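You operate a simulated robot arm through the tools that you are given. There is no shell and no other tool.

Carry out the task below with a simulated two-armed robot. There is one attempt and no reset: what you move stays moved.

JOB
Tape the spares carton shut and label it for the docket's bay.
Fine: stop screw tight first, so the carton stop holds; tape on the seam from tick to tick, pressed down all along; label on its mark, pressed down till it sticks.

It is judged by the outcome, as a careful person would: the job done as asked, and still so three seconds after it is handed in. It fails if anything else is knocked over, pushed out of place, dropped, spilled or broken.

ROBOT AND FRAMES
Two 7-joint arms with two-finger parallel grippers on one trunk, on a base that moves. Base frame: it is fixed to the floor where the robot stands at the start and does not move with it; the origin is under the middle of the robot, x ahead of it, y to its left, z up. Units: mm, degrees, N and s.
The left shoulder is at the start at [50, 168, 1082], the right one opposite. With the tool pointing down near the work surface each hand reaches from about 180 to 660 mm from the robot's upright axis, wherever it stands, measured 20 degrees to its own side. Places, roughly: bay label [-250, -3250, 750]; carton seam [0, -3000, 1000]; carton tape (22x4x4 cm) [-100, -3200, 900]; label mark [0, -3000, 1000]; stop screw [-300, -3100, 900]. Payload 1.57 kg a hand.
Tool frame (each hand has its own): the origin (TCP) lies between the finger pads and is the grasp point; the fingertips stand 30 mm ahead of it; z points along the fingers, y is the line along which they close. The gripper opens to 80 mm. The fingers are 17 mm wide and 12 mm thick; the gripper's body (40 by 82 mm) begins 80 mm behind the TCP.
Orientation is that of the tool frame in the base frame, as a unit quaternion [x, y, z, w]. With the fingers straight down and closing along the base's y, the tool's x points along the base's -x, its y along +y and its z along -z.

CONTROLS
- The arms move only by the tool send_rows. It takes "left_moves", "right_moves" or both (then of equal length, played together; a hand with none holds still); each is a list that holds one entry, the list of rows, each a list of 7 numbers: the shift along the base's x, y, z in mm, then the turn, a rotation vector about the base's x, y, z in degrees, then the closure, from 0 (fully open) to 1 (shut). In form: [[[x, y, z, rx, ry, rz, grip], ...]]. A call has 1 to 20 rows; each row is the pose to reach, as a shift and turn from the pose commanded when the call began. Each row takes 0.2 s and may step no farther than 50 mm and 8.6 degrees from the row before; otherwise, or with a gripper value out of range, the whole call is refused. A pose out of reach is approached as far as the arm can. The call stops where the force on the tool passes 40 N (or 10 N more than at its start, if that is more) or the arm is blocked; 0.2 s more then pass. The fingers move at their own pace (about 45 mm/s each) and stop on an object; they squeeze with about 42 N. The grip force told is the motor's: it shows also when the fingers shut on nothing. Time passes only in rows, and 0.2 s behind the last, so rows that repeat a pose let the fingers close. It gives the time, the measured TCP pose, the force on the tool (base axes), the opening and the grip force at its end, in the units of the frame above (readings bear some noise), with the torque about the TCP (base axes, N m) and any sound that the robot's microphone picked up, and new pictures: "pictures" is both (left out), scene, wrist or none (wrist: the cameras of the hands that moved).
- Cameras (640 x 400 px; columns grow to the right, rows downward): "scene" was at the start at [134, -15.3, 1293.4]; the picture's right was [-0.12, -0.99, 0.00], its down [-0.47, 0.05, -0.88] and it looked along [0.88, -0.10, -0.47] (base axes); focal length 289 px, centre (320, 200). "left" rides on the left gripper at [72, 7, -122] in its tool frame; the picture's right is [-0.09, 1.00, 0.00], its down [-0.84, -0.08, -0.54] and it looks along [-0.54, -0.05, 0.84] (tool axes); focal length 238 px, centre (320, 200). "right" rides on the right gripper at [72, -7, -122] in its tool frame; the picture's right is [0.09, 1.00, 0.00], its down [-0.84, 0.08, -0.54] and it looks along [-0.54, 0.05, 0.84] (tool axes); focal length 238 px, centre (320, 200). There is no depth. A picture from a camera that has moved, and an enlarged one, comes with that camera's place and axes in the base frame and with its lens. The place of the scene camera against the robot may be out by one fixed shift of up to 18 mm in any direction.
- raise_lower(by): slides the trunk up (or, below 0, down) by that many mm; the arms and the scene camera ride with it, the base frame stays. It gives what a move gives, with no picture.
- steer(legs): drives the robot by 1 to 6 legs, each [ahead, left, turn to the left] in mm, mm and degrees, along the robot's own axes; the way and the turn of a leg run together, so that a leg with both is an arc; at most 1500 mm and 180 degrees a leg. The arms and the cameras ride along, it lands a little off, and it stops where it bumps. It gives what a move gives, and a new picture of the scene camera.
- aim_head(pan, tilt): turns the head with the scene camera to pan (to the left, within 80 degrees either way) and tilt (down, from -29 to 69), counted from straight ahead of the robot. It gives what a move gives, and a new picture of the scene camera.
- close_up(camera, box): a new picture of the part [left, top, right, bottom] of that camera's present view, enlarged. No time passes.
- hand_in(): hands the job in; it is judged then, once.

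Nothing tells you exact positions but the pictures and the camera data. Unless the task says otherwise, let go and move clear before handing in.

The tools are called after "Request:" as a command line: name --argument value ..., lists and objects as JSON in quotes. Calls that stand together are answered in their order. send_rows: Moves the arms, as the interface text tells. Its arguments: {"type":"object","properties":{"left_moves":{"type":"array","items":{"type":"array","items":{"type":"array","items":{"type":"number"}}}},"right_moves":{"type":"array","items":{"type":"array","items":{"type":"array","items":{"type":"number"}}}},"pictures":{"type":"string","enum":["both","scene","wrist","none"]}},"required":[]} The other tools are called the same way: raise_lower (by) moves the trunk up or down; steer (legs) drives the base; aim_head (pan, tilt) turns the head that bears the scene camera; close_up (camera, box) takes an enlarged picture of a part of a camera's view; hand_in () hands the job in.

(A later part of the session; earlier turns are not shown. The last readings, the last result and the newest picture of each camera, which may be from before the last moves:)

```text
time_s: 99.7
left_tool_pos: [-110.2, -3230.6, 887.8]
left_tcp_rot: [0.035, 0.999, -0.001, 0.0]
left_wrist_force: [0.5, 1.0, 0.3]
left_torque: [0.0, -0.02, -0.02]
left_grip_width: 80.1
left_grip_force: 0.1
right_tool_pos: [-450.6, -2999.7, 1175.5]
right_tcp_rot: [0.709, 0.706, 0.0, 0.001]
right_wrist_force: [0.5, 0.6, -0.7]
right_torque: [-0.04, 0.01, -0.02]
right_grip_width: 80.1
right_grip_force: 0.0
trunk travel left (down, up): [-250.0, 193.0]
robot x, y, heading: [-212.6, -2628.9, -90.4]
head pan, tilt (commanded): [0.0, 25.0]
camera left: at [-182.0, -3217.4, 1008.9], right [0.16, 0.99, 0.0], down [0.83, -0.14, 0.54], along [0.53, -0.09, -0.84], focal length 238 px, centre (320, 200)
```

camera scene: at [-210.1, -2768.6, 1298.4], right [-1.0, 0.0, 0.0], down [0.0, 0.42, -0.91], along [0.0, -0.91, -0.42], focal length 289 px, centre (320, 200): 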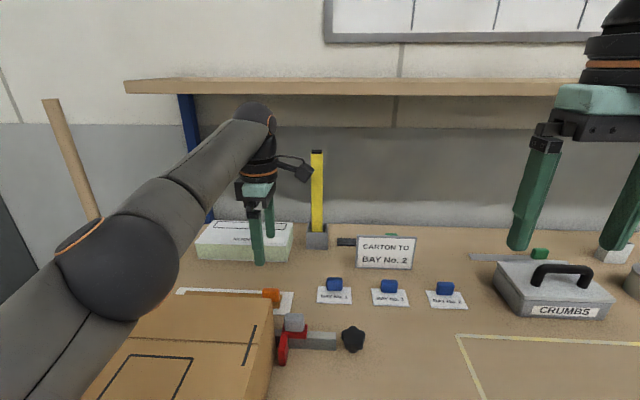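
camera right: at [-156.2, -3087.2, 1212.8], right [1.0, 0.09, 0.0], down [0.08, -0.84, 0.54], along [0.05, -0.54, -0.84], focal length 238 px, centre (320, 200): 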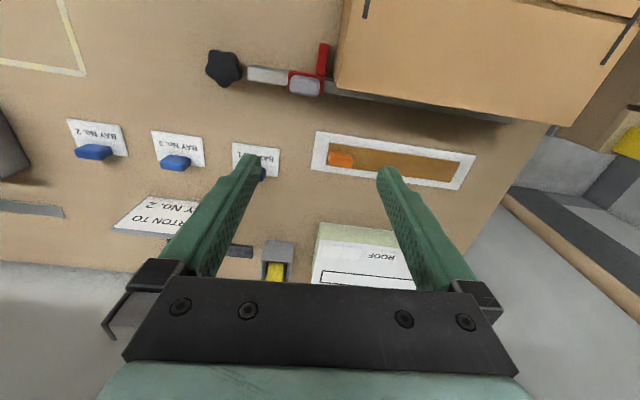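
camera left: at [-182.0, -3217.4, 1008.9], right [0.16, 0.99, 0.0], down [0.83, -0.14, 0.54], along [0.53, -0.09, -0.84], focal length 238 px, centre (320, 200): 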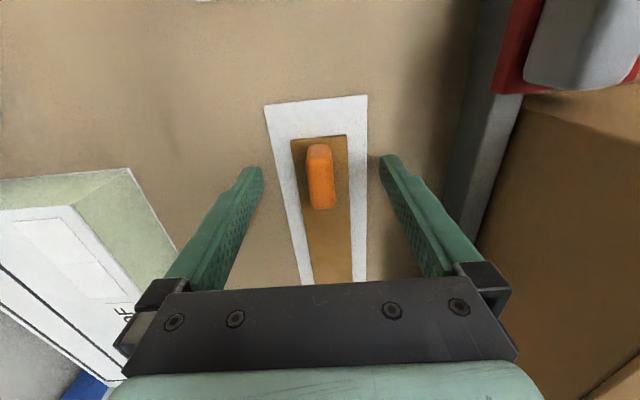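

Request:
send_rows --left_moves '[[[0, 0, -1.5, 0, 0, 0, 0.3], [0, 0, -1.5, 0, 0, 0, 0.6], [0, 0, -1.5, 0, 0, 0, 0.8], [0, 0, -1.5, 0, 0, 0, 1], [0, 0, -1.5, 0, 0, 0, 1], [0, 0, -1.5, 0, 0, 0, 1], [0, 0, -1.5, 0, 0, 0, 1]]]' --pictures "wrist"

```text
time_s: 101.2
left_tool_pos: [-112.1, -3231.0, 887.9]
left_tcp_rot: [0.036, 0.999, -0.005, -0.001]
left_wrist_force: [0.1, 0.5, 1.2]
left_torque: [0.0, -0.04, 0.02]
left_grip_width: 15.0
left_grip_force: 30.6
right_tool_pos: [-451.9, -2998.9, 1175.6]
right_tcp_rot: [0.709, 0.705, -0.001, 0.001]
right_wrist_force: [-0.4, 0.2, -0.4]
right_torque: [0.0, 0.01, -0.02]
right_grip_width: 80.0
right_grip_force: 0.1
trunk travel left (down, up): [-250.0, 193.0]
robot x, y, heading: [-213.4, -2636.7, -90.0]
head pan, tilt (commanded): [0.0, 25.0]
camera left: at [-182.6, -3216.0, 1009.9], right [0.16, 0.99, -0.01], down [0.83, -0.13, 0.54], along [0.53, -0.1, -0.84], focal length 238 px, centre (320, 200)
```

left: 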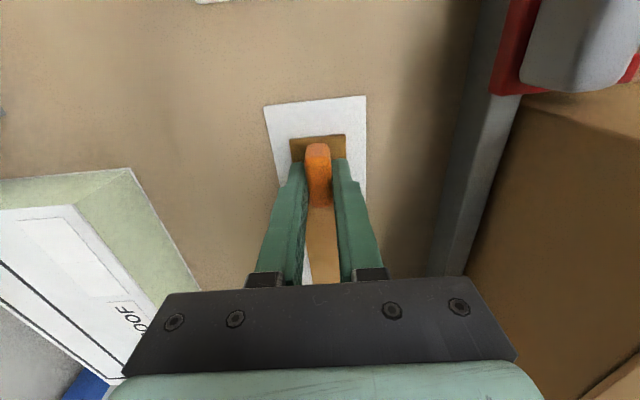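

Gripped on the handle (15 mm). I'll lift slowly and see how the strip comes off its backing.

Request:
send_rows --left_moves '[[[0, 0, 0, 0, 0, 0, 1], [0, 0, 3, 0, 0, 0, 1], [0, 0, 6, 0, 0, 0, 1], [0, 0, 12, 0, 0, 0, 1], [0, 0, 20, 0, 0, 0, 1], [0, 0, 30, 0, 0, 0, 1], [0, 0, 40, 0, 0, 0, 1]]]' --pictures "both"

```text
time_s: 102.8
left_tool_pos: [-112.7, -3228.8, 924.2]
left_tcp_rot: [0.037, 0.999, 0.001, 0.0]
left_wrist_force: [-0.4, -0.5, -0.3]
left_torque: [-0.01, 0.06, -0.05]
left_grip_width: 14.9
left_grip_force: 31.0
right_tool_pos: [-452.4, -2999.5, 1175.2]
right_tcp_rot: [0.709, 0.705, -0.001, 0.0]
right_wrist_force: [-0.8, -0.2, -0.2]
right_torque: [-0.02, 0.02, -0.03]
right_grip_width: 79.6
right_grip_force: 0.0
trunk travel left (down, up): [-250.0, 193.0]
robot x, y, heading: [-216.4, -2631.8, -90.1]
head pan, tilt (commanded): [0.0, 25.0]
camera scene: at [-210.1, -2768.6, 1298.4], right [-1.0, 0.0, 0.0], down [0.0, 0.42, -0.91], along [0.0, -0.91, -0.42], focal length 289 px, centre (320, 200)
camera left: at [-182.8, -3216.7, 1046.0], right [0.16, 0.99, 0.0], down [0.83, -0.14, 0.54], along [0.53, -0.09, -0.84], focal length 238 px, centre (320, 200)
```

scene: 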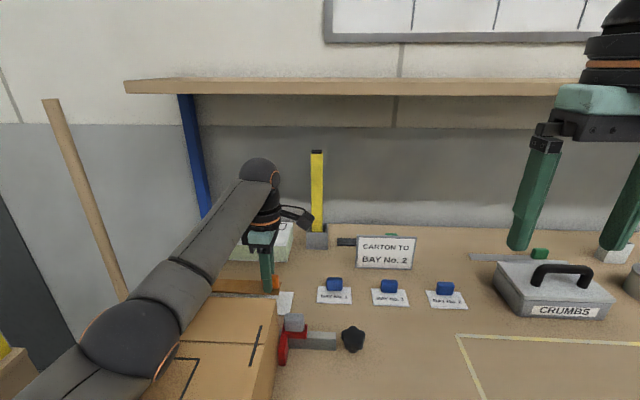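
left: 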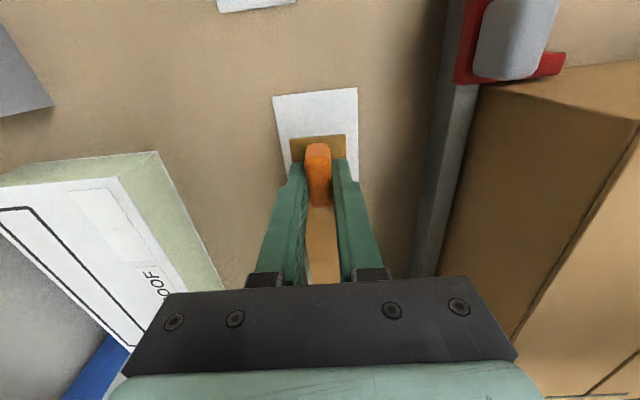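

The strip lifts rigidly with the handle and the backing stays. I'll raise the trunk for elbow clearance, then look at the carton top again.

Request:
raise_lower --by 120

Request:
aim_head --pan 15 --tilt 50

```text
time_s: 104.3
left_tool_pos: [-111.3, -3228.7, 1044.1]
left_tcp_rot: [0.036, 0.999, 0.0, 0.0]
left_wrist_force: [-0.3, 0.4, -0.1]
left_torque: [0.03, 0.03, 0.01]
left_grip_width: 15.1
left_grip_force: 31.3
right_tool_pos: [-450.9, -3000.7, 1295.0]
right_tcp_rot: [0.709, 0.705, 0.0, 0.0]
right_wrist_force: [0.4, -0.1, 0.6]
right_torque: [-0.03, -0.04, -0.02]
right_grip_width: 79.8
right_grip_force: 0.2
trunk travel left (down, up): [-370.0, 73.0]
robot x, y, heading: [-212.2, -2633.6, -90.4]
head pan, tilt (commanded): [0.0, 25.0]
```

```text
time_s: 105.2
left_tool_pos: [-111.0, -3228.8, 1044.4]
left_tcp_rot: [0.035, 0.999, 0.001, 0.0]
left_wrist_force: [-0.1, -0.8, 0.1]
left_torque: [-0.02, 0.04, 0.01]
left_grip_width: 15.0
left_grip_force: 30.9
right_tool_pos: [-452.7, -2999.1, 1296.4]
right_tcp_rot: [0.709, 0.705, -0.001, 0.001]
right_wrist_force: [-1.0, 0.2, 0.0]
right_torque: [0.02, 0.0, -0.01]
right_grip_width: 80.1
right_grip_force: 0.1
trunk travel left (down, up): [-370.0, 73.0]
robot x, y, heading: [-216.0, -2632.5, -90.3]
head pan, tilt (commanded): [15.0, 50.0]
camera scene: at [-190.1, -2751.0, 1381.0], right [-0.97, -0.25, 0.0], down [-0.19, 0.74, -0.64], along [0.16, -0.62, -0.77], focal length 289 px, centre (320, 200)
```

scene: 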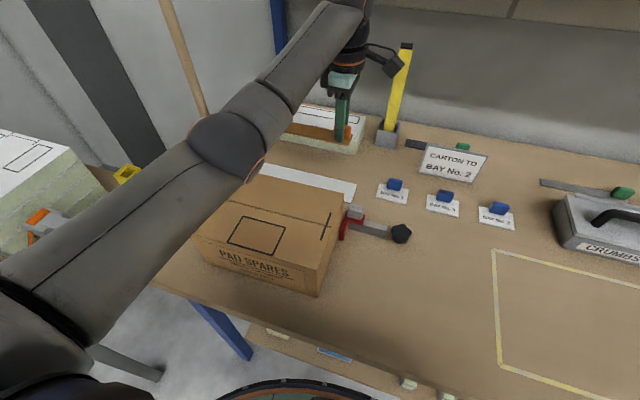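

Request:
send_rows --left_moves '[[[0, 40, 0, 0, 0, 0, 1], [0, 80, 0, 0, 0, 0, 1], [0, 120, 0, 0, 0, 0, 1], [0, 155, 0, 0, 0, 0, 1], [0, 155, 0, 0, 0, 0, 1]]]' --pictures "both"

Request:
close_up --camera "left" --box '[200, 0, 640, 290]'

```text
time_s: 106.4
left_tool_pos: [-111.9, -3073.3, 1043.4]
left_tcp_rot: [0.036, 0.999, -0.001, 0.0]
left_wrist_force: [0.4, -0.4, -0.2]
left_torque: [-0.02, 0.01, 0.04]
left_grip_width: 15.0
left_grip_force: 30.5
right_tool_pos: [-451.3, -3000.6, 1294.9]
right_tcp_rot: [0.709, 0.705, 0.0, 0.0]
right_wrist_force: [0.0, 0.1, 0.1]
right_torque: [-0.01, 0.03, 0.01]
right_grip_width: 79.9
right_grip_force: 0.1
trunk travel left (down, up): [-370.0, 73.0]
robot x, y, heading: [-213.4, -2633.0, -90.1]
head pan, tilt (commanded): [15.0, 50.0]
camera scene: at [-190.1, -2751.2, 1380.9], right [-0.97, -0.25, 0.0], down [-0.2, 0.74, -0.64], along [0.16, -0.62, -0.77], focal length 289 px, centre (320, 200)
camera left: at [-183.3, -3061.3, 1165.6], right [0.16, 0.99, 0.0], down [0.83, -0.14, 0.54], along [0.54, -0.09, -0.84], focal length 238 px, centre (320, 200)
```

scene: 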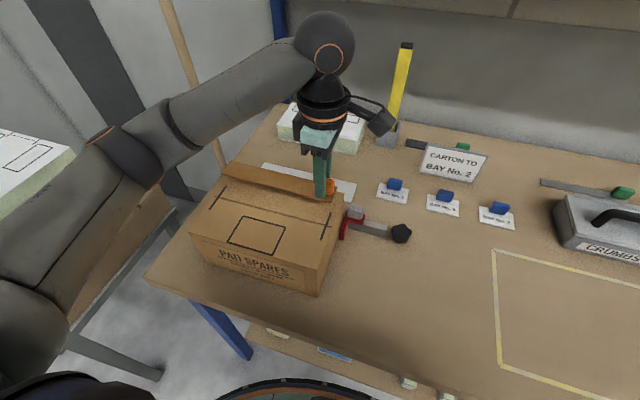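
left: 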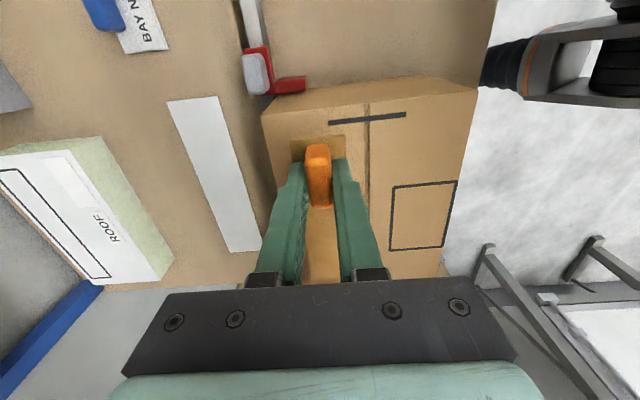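

```text
1.38 times, centred on (420, 145) of left
camera zoom: at [-183.3, -3061.3, 1165.6], right [0.16, 0.99, 0.0], down [0.83, -0.14, 0.54], along [0.54, -0.09, -0.84], focal length 329 px, centre (182, 276)
```

zoom: 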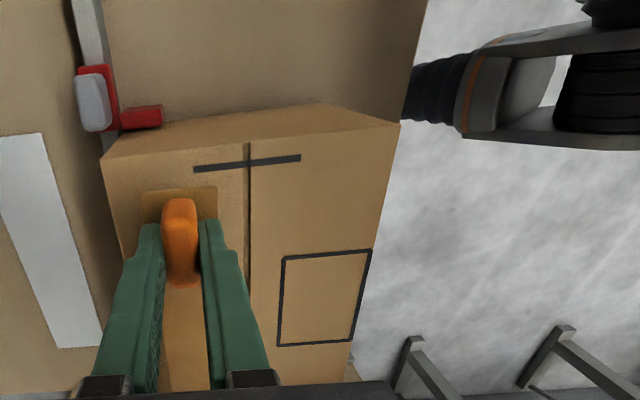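

Request:
close_up --camera "left" --box '[250, 60, 490, 210]'

Request:
close_up --camera "scene" --box '[180, 160, 360, 290]'

```text
2.67 times, centred on (370, 135) of left
camera zoom: at [-183.3, -3061.3, 1165.6], right [0.16, 0.99, 0.0], down [0.83, -0.14, 0.54], along [0.54, -0.09, -0.84], focal length 636 px, centre (187, 373)
```

zoom: 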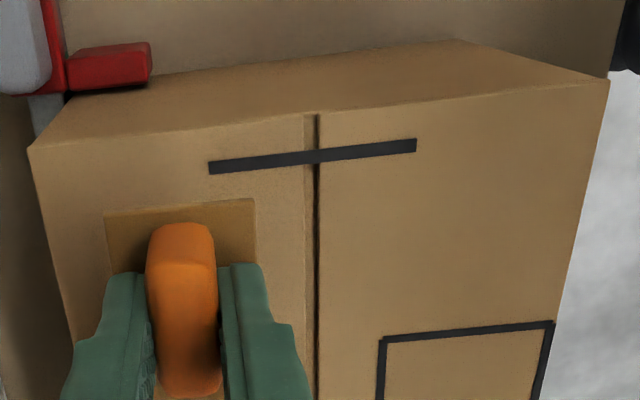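

```text
3.08 times, centred on (270, 225) of scene
camera zoom: at [-190.1, -2751.2, 1380.9], right [-0.97, -0.25, 0.0], down [-0.2, 0.74, -0.64], along [0.16, -0.62, -0.77], focal length 889 px, centre (474, 123)
```

zoom: 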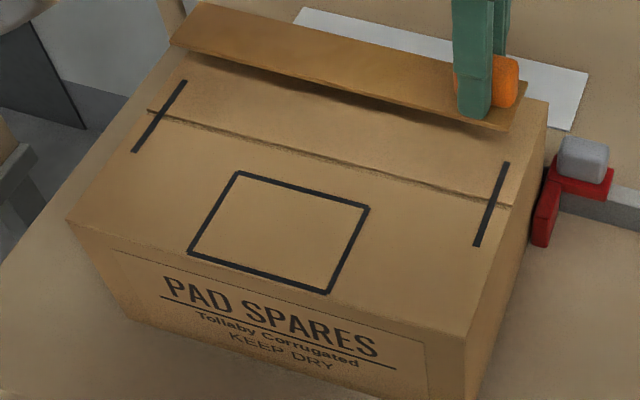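

From the wrist view the carton top is z≈963, the seam runs at about -3° with the right tick at x≈-126,y≈-3030 and the left tick near x≈94. I'll hover the strip over the seam with its right end on the right tick and trim the angle.

Request:
send_rows --left_moves '[[[2.5, 21, -10, 0, 0, 0.6, 1], [5, 41.6, -22, 0, 0, 1.2, 1], [5, 41.6, -25, 0, 0, 1.2, 1], [5, 41.6, -25, 0, 0, 1.2, 1]]]' --pictures "both"

Request:
close_up --camera "left" --box '[250, 60, 490, 210]'

Request:
close_up --camera "scene" --box '[180, 160, 360, 290]'

```text
time_s: 107.4
left_tool_pos: [-107.6, -3032.3, 1019.5]
left_tcp_rot: [0.026, 1.0, 0.0, 0.001]
left_wrist_force: [0.2, -0.5, -1.8]
left_torque: [0.01, 0.03, 0.04]
left_grip_width: 14.9
left_grip_force: 31.3
right_tool_pos: [-452.2, -2998.4, 1295.5]
right_tcp_rot: [0.709, 0.705, 0.0, 0.001]
right_wrist_force: [-0.2, -0.4, 0.2]
right_torque: [-0.01, -0.03, -0.01]
right_grip_width: 80.1
right_grip_force: 0.0
trunk travel left (down, up): [-370.0, 73.0]
robot x, y, heading: [-213.0, -2629.9, -90.5]
head pan, tilt (commanded): [15.0, 50.0]
camera scene: at [-190.1, -2750.9, 1380.9], right [-0.97, -0.25, 0.0], down [-0.2, 0.74, -0.64], along [0.16, -0.62, -0.77], focal length 289 px, centre (320, 200)
camera left: at [-178.4, -3021.2, 1140.8], right [0.14, 0.99, 0.0], down [0.83, -0.12, 0.54], along [0.54, -0.08, -0.84], focal length 238 px, centre (320, 200)
```

scene: 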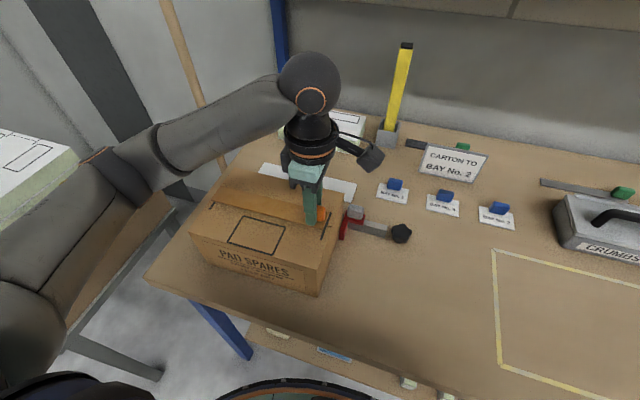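
left: 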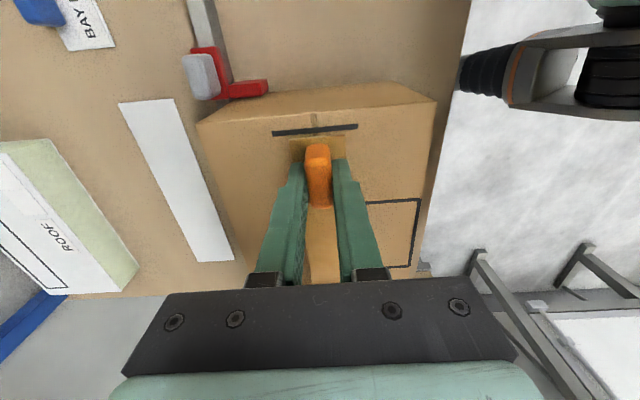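

```text
2.67 times, centred on (370, 135) of left
camera zoom: at [-178.4, -3021.2, 1140.8], right [0.14, 0.99, 0.0], down [0.83, -0.12, 0.54], along [0.54, -0.08, -0.84], focal length 636 px, centre (187, 373)
```

zoom: 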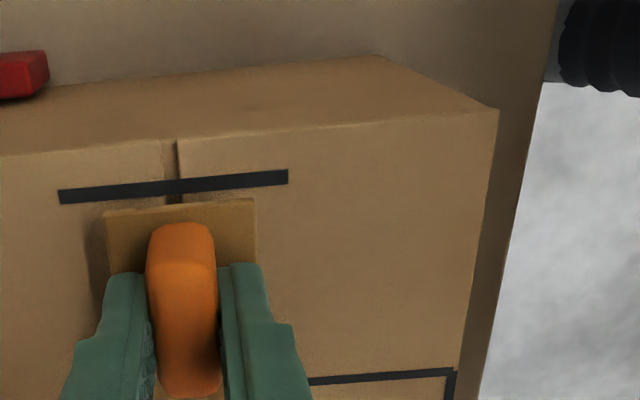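

```text
3.08 times, centred on (270, 225) of scene
camera zoom: at [-190.1, -2750.9, 1380.9], right [-0.97, -0.25, 0.0], down [-0.2, 0.74, -0.64], along [0.16, -0.62, -0.77], focal length 889 px, centre (474, 123)
```

zoom: 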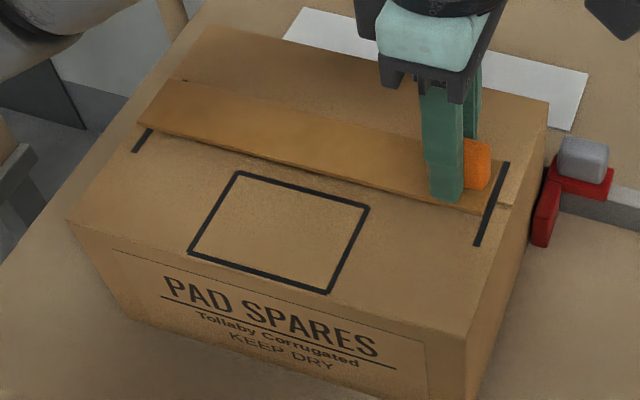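

Right end is on the tick within about 1 mm. I'll go down to a few millimetres above the carton and check the far end against the left tick.

Request:
send_rows --left_moves '[[[1, 0, -6, 0, 0, 0, 1], [1, 0, -12, 0, 0, 0, 1], [1, 0, -12, 0, 0, 0, 1]]]' --pictures "none"

Request:
close_up --camera "left" --box '[250, 60, 490, 210]'

Request:
close_up --camera "scene" --box '[180, 170, 280, 240]'

Request:
close_up --camera "scene" --box '[270, 180, 360, 245]'

```text
time_s: 108.2
left_tool_pos: [-105.9, -3032.7, 1006.0]
left_tcp_rot: [0.026, 1.0, 0.0, 0.001]
left_wrist_force: [-0.5, -0.5, -0.1]
left_torque: [0.0, -0.01, 0.0]
left_grip_width: 14.7
left_grip_force: 31.0
right_tool_pos: [-451.1, -2999.5, 1295.1]
right_tcp_rot: [0.709, 0.706, -0.001, 0.001]
right_wrist_force: [-0.5, 0.3, -0.4]
right_torque: [0.01, -0.03, 0.04]
right_grip_width: 79.8
right_grip_force: 0.1
trunk travel left (down, up): [-370.0, 73.0]
robot x, y, heading: [-215.4, -2632.9, -90.3]
head pan, tilt (commanded): [15.0, 50.0]
```

```text
2.67 times, centred on (370, 135) of left
camera zoom: at [-177.0, -3021.6, 1128.5], right [0.14, 0.99, 0.0], down [0.83, -0.12, 0.54], along [0.54, -0.08, -0.84], focal length 636 px, centre (187, 373)
```

zoom: 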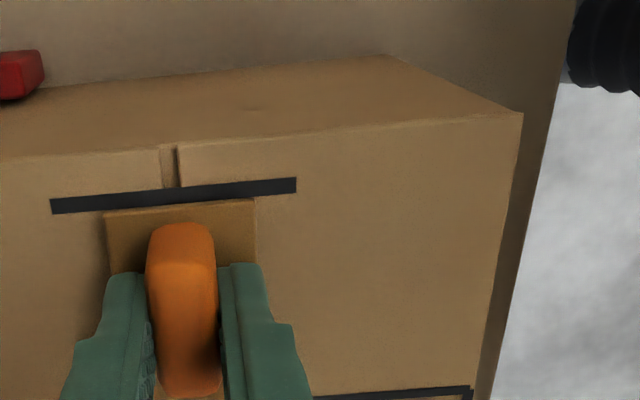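

```text
5.71 times, centred on (230, 205) of scene
camera zoom: at [-190.1, -2751.0, 1380.9], right [-0.97, -0.25, 0.0], down [-0.2, 0.74, -0.64], along [0.16, -0.62, -0.77], focal length 1651 px, centre (834, 171)
```

zoom: 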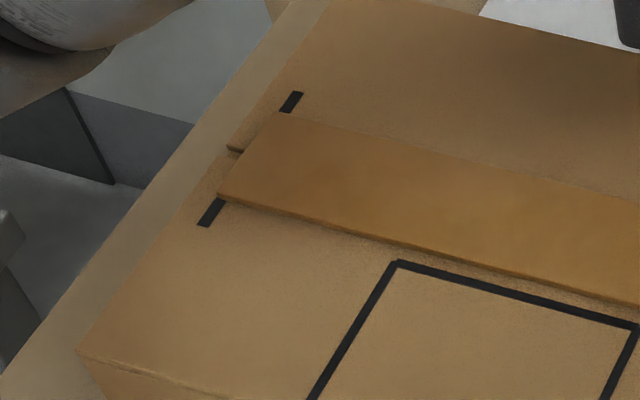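

```text
6.15 times, centred on (315, 212) of scene
camera zoom: at [-190.1, -2751.0, 1380.9], right [-0.97, -0.25, 0.0], down [-0.2, 0.74, -0.64], along [0.16, -0.62, -0.77], focal length 1778 px, centre (351, 123)
```

zoom: 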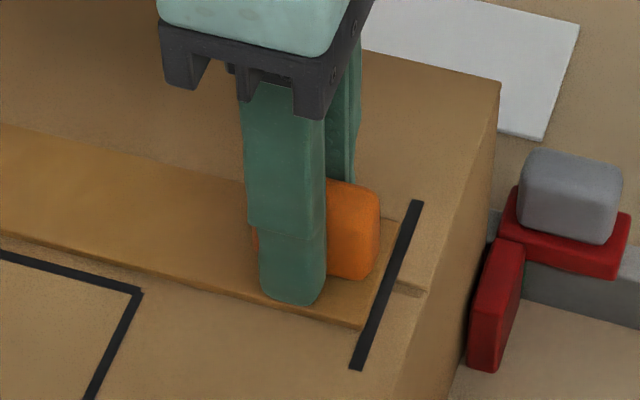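

Both ends sit on the ticks; the strip needs about 2 mm more in -y to centre on the seam. I'll trim that and lower gently until it presses on the carton.

Request:
send_rows --left_moves '[[[-0.3, -2, 0, 0, 0, 0, 1], [-0.3, -2, -2, 0, 0, 0, 1], [-0.3, -2, -4, 0, 0, 0, 1], [-0.3, -2, -5.5, 0, 0, 0, 1], [-0.3, -2, -5.5, 0, 0, 0, 1]]]' --pictures "none"

Request:
close_up --camera "scene" --box '[180, 170, 360, 250]'

Request:
close_up --camera "left" --box '[250, 60, 490, 210]'

```text
time_s: 109.4
left_tool_pos: [-106.9, -3034.3, 1003.4]
left_tcp_rot: [0.025, 1.0, -0.002, -0.001]
left_wrist_force: [2.8, -0.5, 23.3]
left_torque: [0.12, -0.6, -0.06]
left_grip_width: 14.8
left_grip_force: 30.8
right_tool_pos: [-451.8, -2998.6, 1295.3]
right_tcp_rot: [0.709, 0.705, -0.001, 0.0]
right_wrist_force: [-0.3, -0.5, -0.5]
right_torque: [-0.05, 0.02, 0.01]
right_grip_width: 79.8
right_grip_force: 0.1
trunk travel left (down, up): [-370.0, 73.0]
robot x, y, heading: [-212.1, -2634.3, -90.1]
head pan, tilt (commanded): [15.0, 50.0]
```

```text
3.56 times, centred on (270, 210) of scene
camera zoom: at [-190.4, -2749.5, 1381.4], right [-0.97, -0.25, 0.0], down [-0.2, 0.74, -0.64], along [0.16, -0.62, -0.77], focal length 1027 px, centre (498, 164)
```

zoom: 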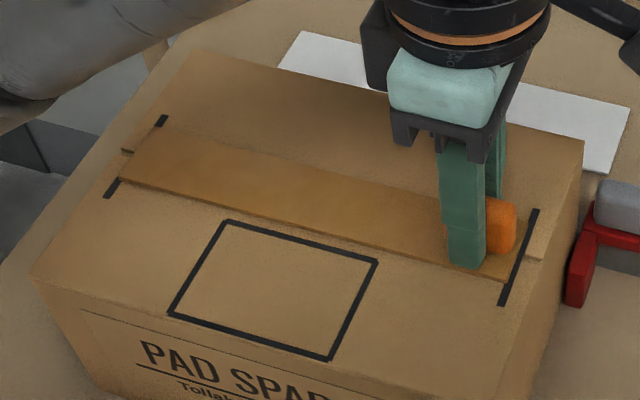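

```text
2.67 times, centred on (370, 135) of left
camera zoom: at [-177.2, -3023.0, 1125.6], right [0.14, 0.99, -0.01], down [0.83, -0.12, 0.54], along [0.54, -0.08, -0.84], focal length 636 px, centre (187, 373)
```

zoom: 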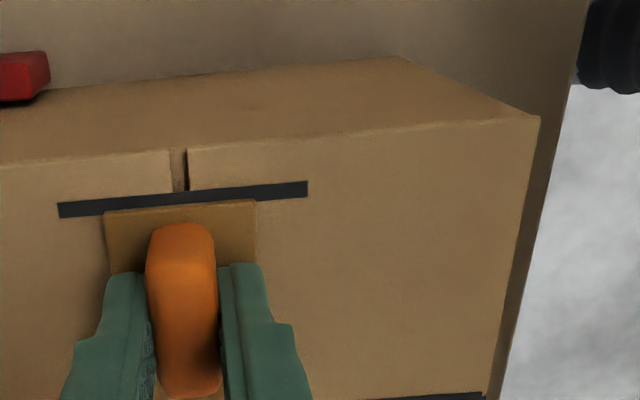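

The strip is down on the seam (23 N), both ends at the ticks and centred on the seam. I'll ease off, open the fingers and lift straight up.

Request:
send_rows --left_moves '[[[0, 0, 1, 0, 0, 0, 1], [0, 0, 2, 0, 0, 0, 0.8], [0, 0, 2, 0, 0, 0, 0.5], [0, 0, 2, 0, 0, 0, 0.4], [0, 0, 2, 0, 0, 0, 0.4], [0, 0, 2, 0, 0, 0, 0.4]]]' --pictures "none"

Request:
send_rows --left_moves '[[[0, 0, 15, 0, 0, 0, 0.4], [0, 0, 35, 0, 0, 0, 0.4], [0, 0, 60, 0, 0, 0, 0.4], [0, 0, 60, 0, 0, 0, 0.4]]]' --pictures "both"

```text
time_s: 110.8
left_tool_pos: [-106.9, -3035.1, 1003.8]
left_tcp_rot: [0.026, 1.0, 0.0, 0.0]
left_wrist_force: [-0.6, 6.2, 10.6]
left_torque: [-0.03, 0.01, -0.01]
left_grip_width: 41.6
left_grip_force: 0.1
right_tool_pos: [-451.5, -2998.2, 1296.0]
right_tcp_rot: [0.709, 0.705, -0.001, 0.0]
right_wrist_force: [0.1, 0.1, 0.0]
right_torque: [-0.01, -0.01, 0.02]
right_grip_width: 80.0
right_grip_force: 0.0
trunk travel left (down, up): [-370.0, 73.0]
robot x, y, heading: [-216.7, -2631.9, -90.2]
head pan, tilt (commanded): [15.0, 50.0]
```

```text
time_s: 111.8
left_tool_pos: [-105.1, -3036.5, 1063.5]
left_tcp_rot: [0.025, 1.0, 0.0, 0.0]
left_wrist_force: [-1.0, 1.1, -0.5]
left_torque: [0.01, 0.02, -0.01]
left_grip_width: 47.9
left_grip_force: 0.0
right_tool_pos: [-451.9, -3000.1, 1294.3]
right_tcp_rot: [0.709, 0.705, -0.001, 0.001]
right_wrist_force: [-0.2, 0.6, 0.0]
right_torque: [-0.01, 0.04, 0.01]
right_grip_width: 79.9
right_grip_force: 0.1
trunk travel left (down, up): [-370.0, 73.0]
robot x, y, heading: [-213.8, -2633.0, -90.2]
head pan, tilt (commanded): [15.0, 50.0]
camera scene: at [-190.0, -2751.1, 1380.9], right [-0.97, -0.25, 0.0], down [-0.2, 0.74, -0.64], along [0.16, -0.62, -0.77], focal length 289 px, centre (320, 200)
camera left: at [-176.5, -3024.7, 1186.1], right [0.14, 0.99, 0.0], down [0.83, -0.12, 0.54], along [0.54, -0.08, -0.84], focal length 238 px, centre (320, 200)
```

scene: 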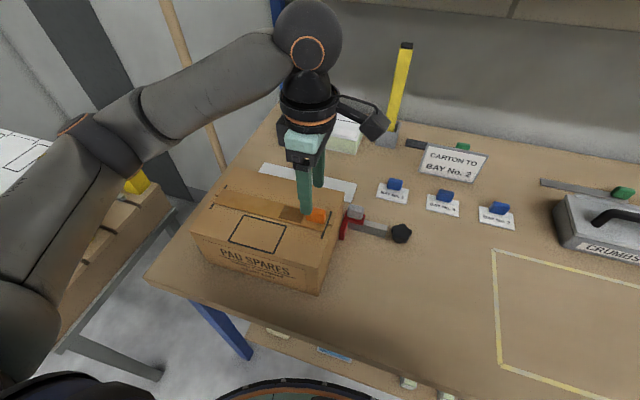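
left: 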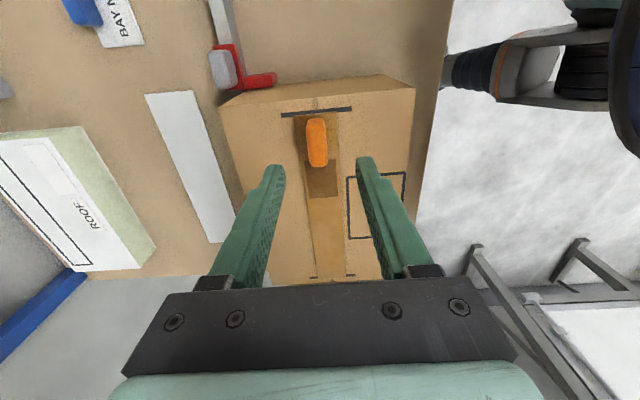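

Request:
close_up --camera "left" --box '[240, 80, 420, 290]'

Request:
close_up --camera "scene" --box '[180, 170, 360, 250]'

```text
1.90 times, centred on (330, 185) of left
camera zoom: at [-176.5, -3024.7, 1186.1], right [0.14, 0.99, 0.0], down [0.83, -0.12, 0.54], along [0.54, -0.08, -0.84], focal length 454 px, centre (301, 229)
```

zoom: 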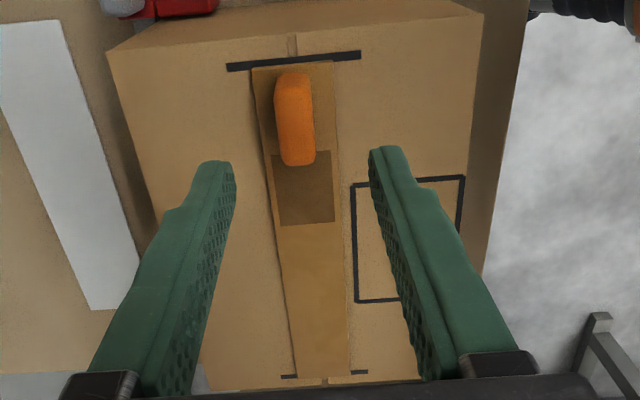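

```text
3.56 times, centred on (270, 210) of scene
camera zoom: at [-190.0, -2751.1, 1380.9], right [-0.97, -0.25, 0.0], down [-0.2, 0.74, -0.64], along [0.16, -0.62, -0.77], focal length 1027 px, centre (498, 164)
```

zoom: 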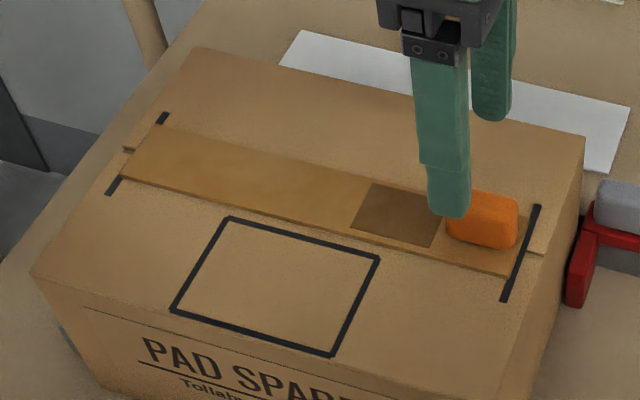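

The strip lies tick to tick on the seam, and the pressed stretch has turned visibly darker (second fifth from the right). So each stretch must be pressed; I'll close the left fingers and press the middle stretch next.

Request:
send_rows --left_moves '[[[45, -2, 0, 0, 0, 0, 1], [89, -4, -15, 0, 0, 0, 1], [89, -4, -43, 0, 0, 0, 1], [89, -4, -43, 0, 0, 0, 1], [89, -4, -58, 0, 0, 0, 1], [89, -4, -66, 0, 0, 0, 1], [89, -4, -69, 0, 0, 0, 1], [89, -4, -71, 0, 0, 0, 1], [89, -4, -71, 0, 0, 0, 1]]]' --pictures "both"

```text
time_s: 113.4
left_tool_pos: [-16.9, -3037.8, 1003.8]
left_tcp_rot: [0.027, 1.0, -0.008, -0.001]
left_wrist_force: [1.5, 11.3, 18.4]
left_torque: [0.36, -0.04, -0.09]
left_grip_width: 0.2
left_grip_force: 21.3
right_tool_pos: [-452.0, -2997.9, 1295.9]
right_tcp_rot: [0.708, 0.706, -0.001, 0.001]
right_wrist_force: [-0.1, -0.2, 0.4]
right_torque: [0.01, 0.0, 0.01]
right_grip_width: 79.9
right_grip_force: 0.1
trunk travel left (down, up): [-370.0, 73.0]
robot x, y, heading: [-212.7, -2633.8, -90.2]
head pan, tilt (commanded): [15.0, 50.0]
stopped in row 7 (left hand): the force on the tool passed its limit at 45 N (the readings are from after the stop); the commanded pose is now the measured one
camera scene: at [-190.5, -2748.3, 1381.3], right [-0.97, -0.26, 0.0], down [-0.2, 0.74, -0.64], along [0.16, -0.62, -0.76], focal length 289 px, centre (320, 200)
camera left: at [-87.1, -3025.2, 1125.5], right [0.15, 0.99, -0.02], down [0.83, -0.11, 0.54], along [0.53, -0.09, -0.84], focal length 238 px, centre (320, 200)
```

scene: 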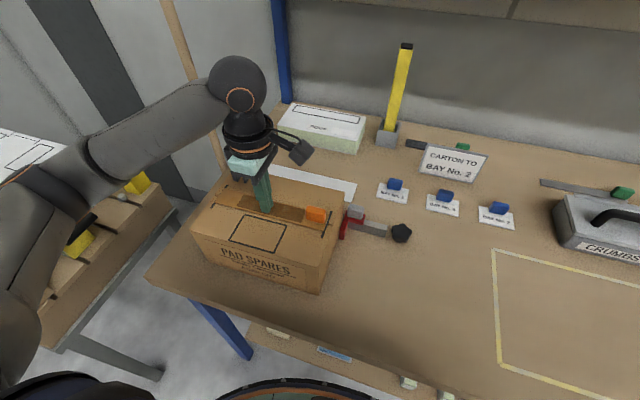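
left: 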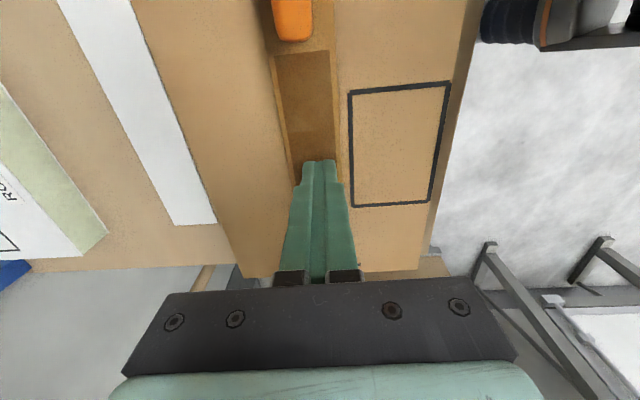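

Request:
send_rows --left_moves '[[[0, 0, 8, 0, 0, 0, 1], [0, 0, 22, 0, 0, 0, 1], [0, 0, 22, 0, 0, 0, 1]]]' --pictures "both"

Request:
close_up --camera "scene" --box '[180, 170, 360, 250]'

```text
time_s: 114.2
left_tool_pos: [-15.6, -3039.9, 1022.7]
left_tcp_rot: [0.024, 1.0, -0.005, 0.001]
left_wrist_force: [-0.5, -0.1, -0.1]
left_torque: [0.02, -0.04, 0.01]
left_grip_width: 0.1
left_grip_force: 21.3
right_tool_pos: [-452.0, -2999.8, 1295.4]
right_tcp_rot: [0.708, 0.706, 0.0, 0.001]
right_wrist_force: [-1.0, -0.5, 0.4]
right_torque: [0.0, 0.02, 0.01]
right_grip_width: 80.0
right_grip_force: 0.0
trunk travel left (down, up): [-370.0, 73.0]
robot x, y, heading: [-213.2, -2632.8, -90.4]
head pan, tilt (commanded): [15.0, 50.0]
camera scene: at [-189.9, -2751.0, 1380.9], right [-0.97, -0.26, 0.0], down [-0.2, 0.74, -0.64], along [0.16, -0.62, -0.77], focal length 289 px, centre (320, 200)
camera left: at [-86.5, -3028.1, 1144.7], right [0.14, 0.99, -0.01], down [0.83, -0.11, 0.54], along [0.54, -0.09, -0.84], focal length 238 px, centre (320, 200)
```

scene: 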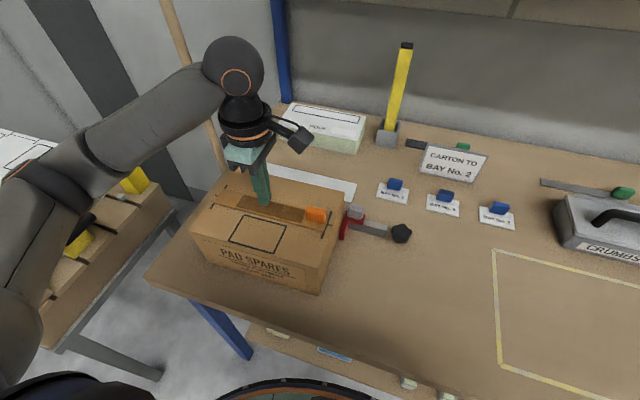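
left: 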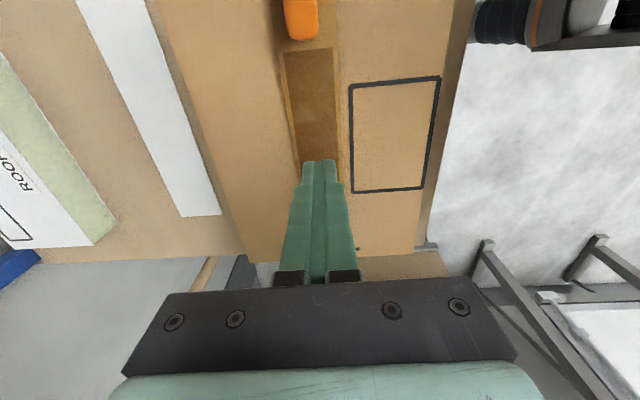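

```text
3.56 times, centred on (270, 210) of scene
camera zoom: at [-189.9, -2751.0, 1380.9], right [-0.97, -0.26, 0.0], down [-0.2, 0.74, -0.64], along [0.16, -0.62, -0.77], focal length 1027 px, centre (498, 164)
```

zoom: 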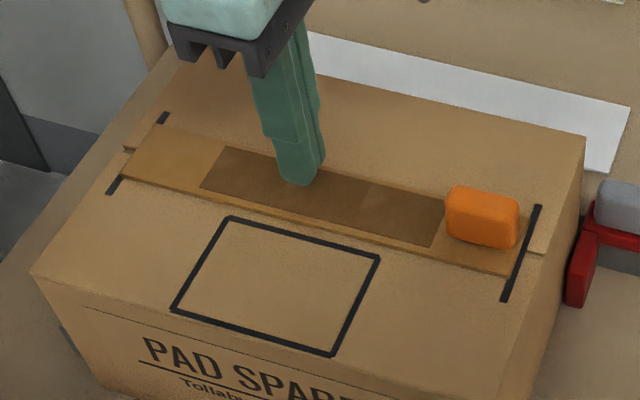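

Stretches 2, 3 and 4 are dark (pressed). Next the left-end stretch.

Request:
send_rows --left_moves '[[[44, -2, 0, 0, 0, 0, 1], [88, -4.5, 0, 0, 0, 0, 1], [88, -4.5, -10, 0, 0, 0, 1], [88, -4.5, -15, 0, 0, 0, 1], [88, -4.5, -17.5, 0, 0, 0, 1], [88, -4.5, -19.5, 0, 0, 0, 1], [88, -4.5, -21, 0, 0, 0, 1], [88, -4.5, -21, 0, 0, 0, 1]]]' --pictures "none"

Request:
close_up --camera "scene" --box '[180, 170, 360, 250]'

```text
time_s: 116.0
left_tool_pos: [72.4, -3045.6, 1004.9]
left_tcp_rot: [0.025, 1.0, -0.008, -0.001]
left_wrist_force: [1.7, 0.4, 14.3]
left_torque: [0.01, -0.05, -0.05]
left_grip_width: 0.0
left_grip_force: 21.3
right_tool_pos: [-452.4, -2998.6, 1294.5]
right_tcp_rot: [0.707, 0.707, -0.001, 0.001]
right_wrist_force: [0.4, 0.6, 0.4]
right_torque: [-0.01, -0.01, -0.03]
right_grip_width: 80.2
right_grip_force: 0.1
trunk travel left (down, up): [-370.0, 73.0]
robot x, y, heading: [-215.6, -2633.5, -90.4]
head pan, tilt (commanded): [15.0, 50.0]
```

```text
3.56 times, centred on (270, 210) of scene
camera zoom: at [-190.4, -2749.8, 1381.3], right [-0.97, -0.26, 0.0], down [-0.2, 0.74, -0.64], along [0.16, -0.62, -0.77], focal length 1027 px, centre (498, 164)
```

zoom: 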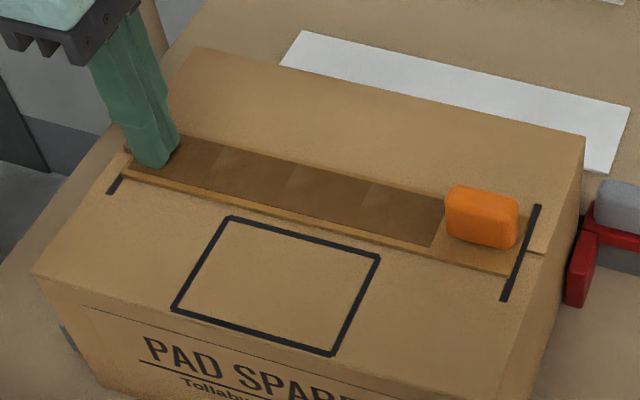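

The left stretch is pressed too. Now the right-end stretch under the handle: I'll press on the handle top with closed fingers.

Request:
send_rows --left_moves '[[[0, 0, 20, 0, 0, 0, 1], [0, 0, 50, 0, 0, 0, 1], [-45, 2.5, 50, 0, 0, 0, 1], [-90, 5, 50, 0, 0, 0, 1], [-135, 7, 50, 0, 0, 0, 1], [-180, 9.5, 50, 0, 0, 0, 1], [-180, 9.5, 40, 0, 0, 0, 1], [-180, 9.5, 34, 0, 0, 0, 1], [-180, 9.5, 34, 0, 0, 0, 1]]]' --pictures "both"

Request:
close_up --camera "scene" --box '[180, 170, 360, 250]'

```text
time_s: 118.0
left_tool_pos: [-108.0, -3035.6, 1036.3]
left_tcp_rot: [0.025, 1.0, -0.007, 0.0]
left_wrist_force: [-0.1, 0.7, 0.1]
left_torque: [0.01, 0.0, 0.0]
left_grip_width: 0.0
left_grip_force: 21.3
right_tool_pos: [-452.0, -2999.2, 1295.2]
right_tcp_rot: [0.709, 0.705, 0.0, 0.001]
right_wrist_force: [0.0, 0.2, 0.0]
right_torque: [0.02, 0.01, 0.0]
right_grip_width: 80.1
right_grip_force: 0.0
trunk travel left (down, up): [-370.0, 73.0]
robot x, y, heading: [-210.9, -2629.4, -90.3]
head pan, tilt (commanded): [15.0, 50.0]
camera scene: at [-189.9, -2750.8, 1380.9], right [-0.97, -0.26, 0.0], down [-0.2, 0.74, -0.64], along [0.16, -0.62, -0.77], focal length 289 px, centre (320, 200)
camera left: at [-178.6, -3023.0, 1157.9], right [0.14, 0.99, -0.01], down [0.83, -0.11, 0.54], along [0.53, -0.09, -0.84], focal length 238 px, centre (320, 200)
```

scene: 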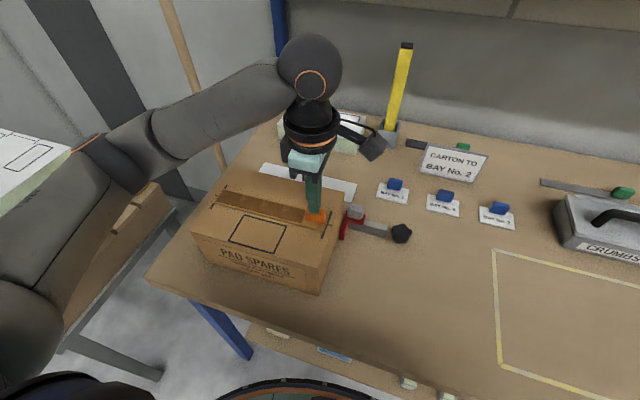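
left: 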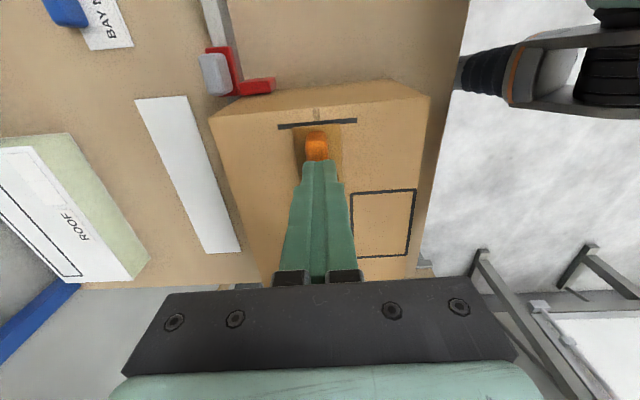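

```text
3.56 times, centred on (270, 210) of scene
camera zoom: at [-189.9, -2750.8, 1380.9], right [-0.97, -0.26, 0.0], down [-0.2, 0.74, -0.64], along [0.16, -0.62, -0.77], focal length 1027 px, centre (498, 164)
```

zoom: 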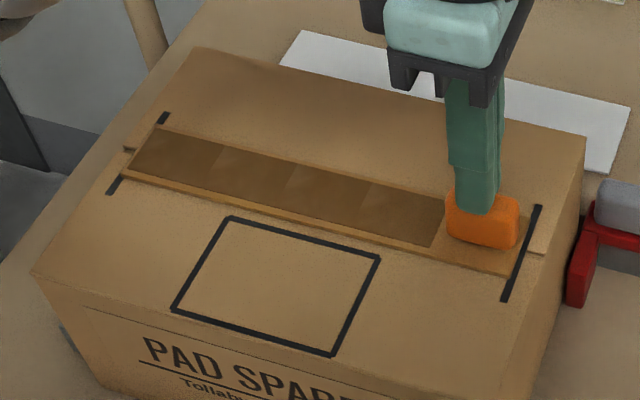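

Request:
send_rows --left_moves '[[[0, 0, -4, 0, 0, 0, 1], [0, 0, -6, 0, 0, 0, 1], [0, 0, -8, 0, 0, 0, 1], [0, 0, -9, 0, 0, 0, 1], [0, 0, -9, 0, 0, 0, 1]]]' --pictures "none"

Request:
close_up --camera "scene" --box '[180, 170, 360, 250]'

```text
time_s: 118.9
left_tool_pos: [-105.9, -3034.4, 1033.4]
left_tcp_rot: [0.025, 1.0, -0.012, -0.002]
left_wrist_force: [1.9, 7.3, 14.1]
left_torque: [0.25, -0.1, -0.03]
left_grip_width: 0.0
left_grip_force: 21.0
right_tool_pos: [-451.1, -2998.4, 1296.0]
right_tcp_rot: [0.708, 0.706, -0.001, 0.002]
right_wrist_force: [1.2, 0.2, -0.2]
right_torque: [0.04, 0.0, 0.0]
right_grip_width: 79.9
right_grip_force: 0.1
trunk travel left (down, up): [-370.0, 73.0]
robot x, y, heading: [-215.2, -2633.1, -90.0]
head pan, tilt (commanded): [15.0, 50.0]
stopped in row 4 (left hand): the force on the tool passed its limit at 42 N (the readings are from after the stop); the commanded pose is now the measured one
```

```text
3.56 times, centred on (270, 210) of scene
camera zoom: at [-190.0, -2748.9, 1380.9], right [-0.97, -0.26, 0.0], down [-0.2, 0.74, -0.64], along [0.16, -0.62, -0.77], focal length 1027 px, centre (498, 164)
```

zoom: 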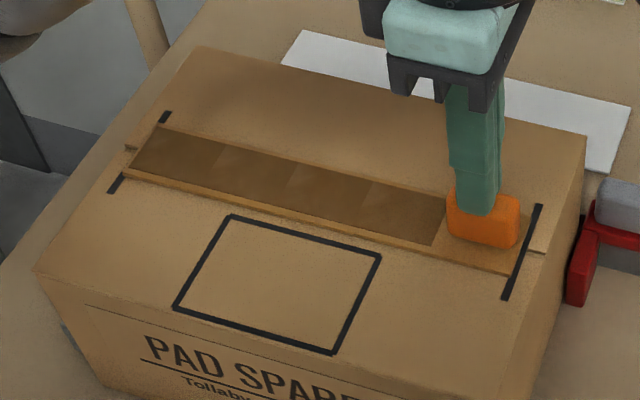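

The handle was pressed with over 40 N without the end stretch changing colour. I'll lift and look closely at the strip around the handle.

Request:
send_rows --left_moves '[[[0, 0, 10, 0, 0, 0, 1], [0, 0, 40, 0, 0, 0, 1], [0, -40, 60, 0, 0, 0, 1], [0, -60, 60, 0, 0, 0, 1]]]' --pictures "both"

Request:
close_up --camera "left" --box '[290, 80, 470, 200]'

Request:
close_up --camera "scene" --box '[270, 180, 350, 245]'

```text
time_s: 119.9
left_tool_pos: [-106.9, -3096.9, 1092.2]
left_tcp_rot: [0.025, 1.0, -0.012, -0.003]
left_wrist_force: [-0.2, -0.3, 0.2]
left_torque: [-0.02, -0.02, 0.02]
left_grip_width: 0.0
left_grip_force: 21.5
right_tool_pos: [-451.5, -2998.5, 1294.8]
right_tcp_rot: [0.709, 0.705, -0.001, 0.001]
right_wrist_force: [0.2, -0.1, 1.2]
right_torque: [0.01, 0.0, 0.0]
right_grip_width: 79.9
right_grip_force: 0.0
trunk travel left (down, up): [-370.0, 73.0]
robot x, y, heading: [-211.4, -2631.5, -89.9]
head pan, tilt (commanded): [15.0, 50.0]
camera scene: at [-189.9, -2750.9, 1380.9], right [-0.97, -0.26, 0.0], down [-0.2, 0.74, -0.64], along [0.16, -0.62, -0.77], focal length 289 px, centre (320, 200)
camera left: at [-178.1, -3083.4, 1213.0], right [0.14, 0.99, -0.02], down [0.83, -0.11, 0.54], along [0.53, -0.1, -0.84], focal length 238 px, centre (320, 200)
```

scene: 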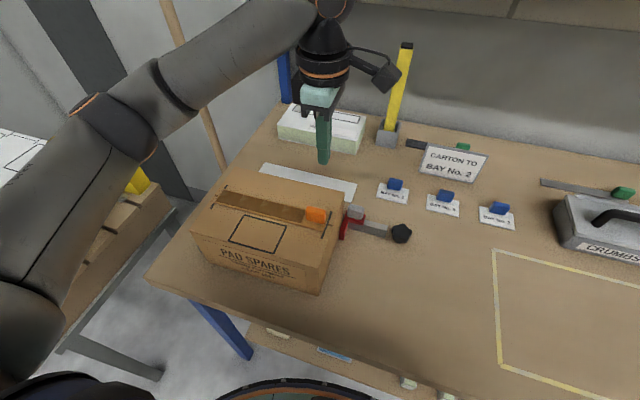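
left: 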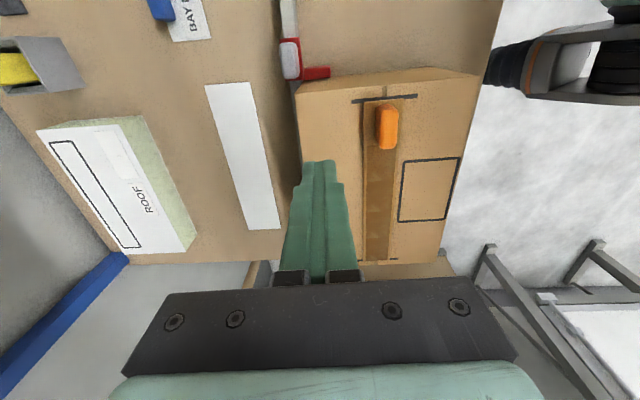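

```text
3.33 times, centred on (380, 140) of left
camera zoom: at [-178.1, -3083.4, 1213.0], right [0.14, 0.99, -0.02], down [0.83, -0.11, 0.54], along [0.53, -0.1, -0.84], focal length 794 px, centre (120, 400)
```

zoom: 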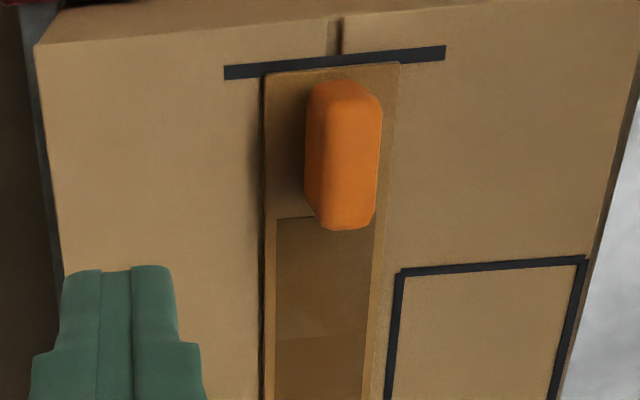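

```text
6.15 times, centred on (310, 212) of scene
camera zoom: at [-189.9, -2750.9, 1380.9], right [-0.97, -0.26, 0.0], down [-0.2, 0.74, -0.64], along [0.16, -0.62, -0.77], focal length 1778 px, centre (382, 123)
```

zoom: 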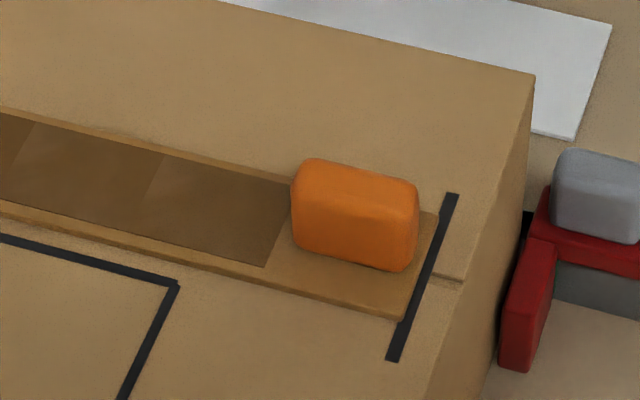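

The strip looks good; the end stretch carries the handle and shows no patch. To be safe I'll also press the strip directly beside the handle by straddling it with slightly opened fingers, after levelling the hand.

Request:
send_rows --left_moves '[[[0, 30, 0, 0.7, 0, 0, 0.68], [0, 62, -10, 1.4, -0.3, 0, 0.68], [0, 62, -35, 1.4, -0.3, 0, 0.68], [0, 62, -52, 1.4, -0.3, 0, 0.68], [0, 62, -52, 1.4, -0.3, 0, 0.68]]]' --pictures "wrist"

Request:
close_up --camera "left" --box '[260, 90, 400, 210]'

```text
time_s: 121.1
left_tool_pos: [-107.8, -3033.9, 1037.9]
left_tcp_rot: [0.025, 1.0, 0.001, -0.001]
left_wrist_force: [0.6, -0.7, -0.6]
left_torque: [-0.01, -0.03, 0.04]
left_grip_width: 25.6
left_grip_force: 0.0
right_tool_pos: [-451.0, -2999.1, 1294.7]
right_tcp_rot: [0.708, 0.706, -0.001, 0.0]
right_wrist_force: [0.1, 0.0, -0.1]
right_torque: [0.0, 0.02, 0.05]
right_grip_width: 80.0
right_grip_force: 0.1
trunk travel left (down, up): [-370.0, 73.0]
robot x, y, heading: [-212.9, -2631.2, -90.2]
head pan, tilt (commanded): [15.0, 50.0]
camera left: at [-178.5, -3023.7, 1161.3], right [0.14, 0.99, 0.0], down [0.83, -0.12, 0.54], along [0.54, -0.08, -0.84], focal length 238 px, centre (320, 200)
```

left: 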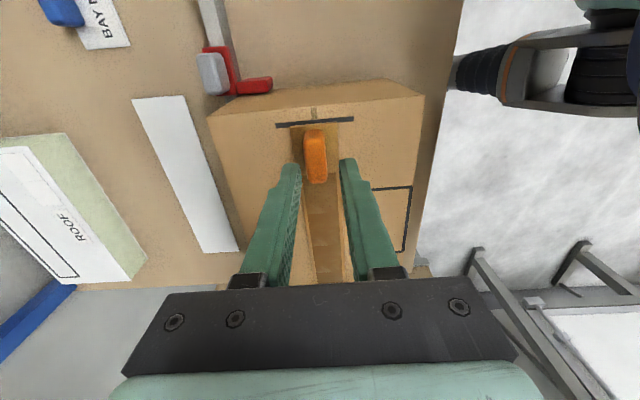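

```text
3.33 times, centred on (330, 150) of left
camera zoom: at [-178.5, -3023.7, 1161.3], right [0.14, 0.99, 0.0], down [0.83, -0.12, 0.54], along [0.54, -0.08, -0.84], focal length 794 px, centre (287, 367)
```

zoom: 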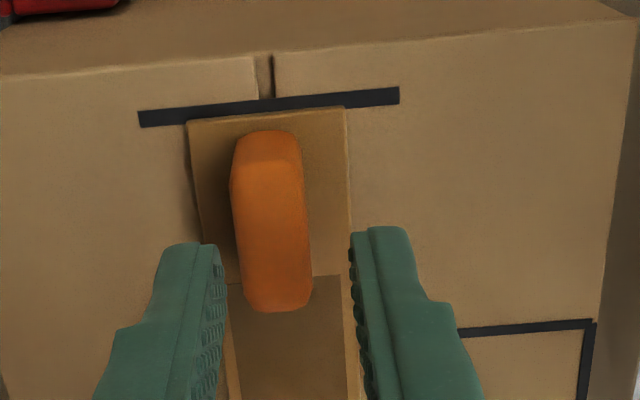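

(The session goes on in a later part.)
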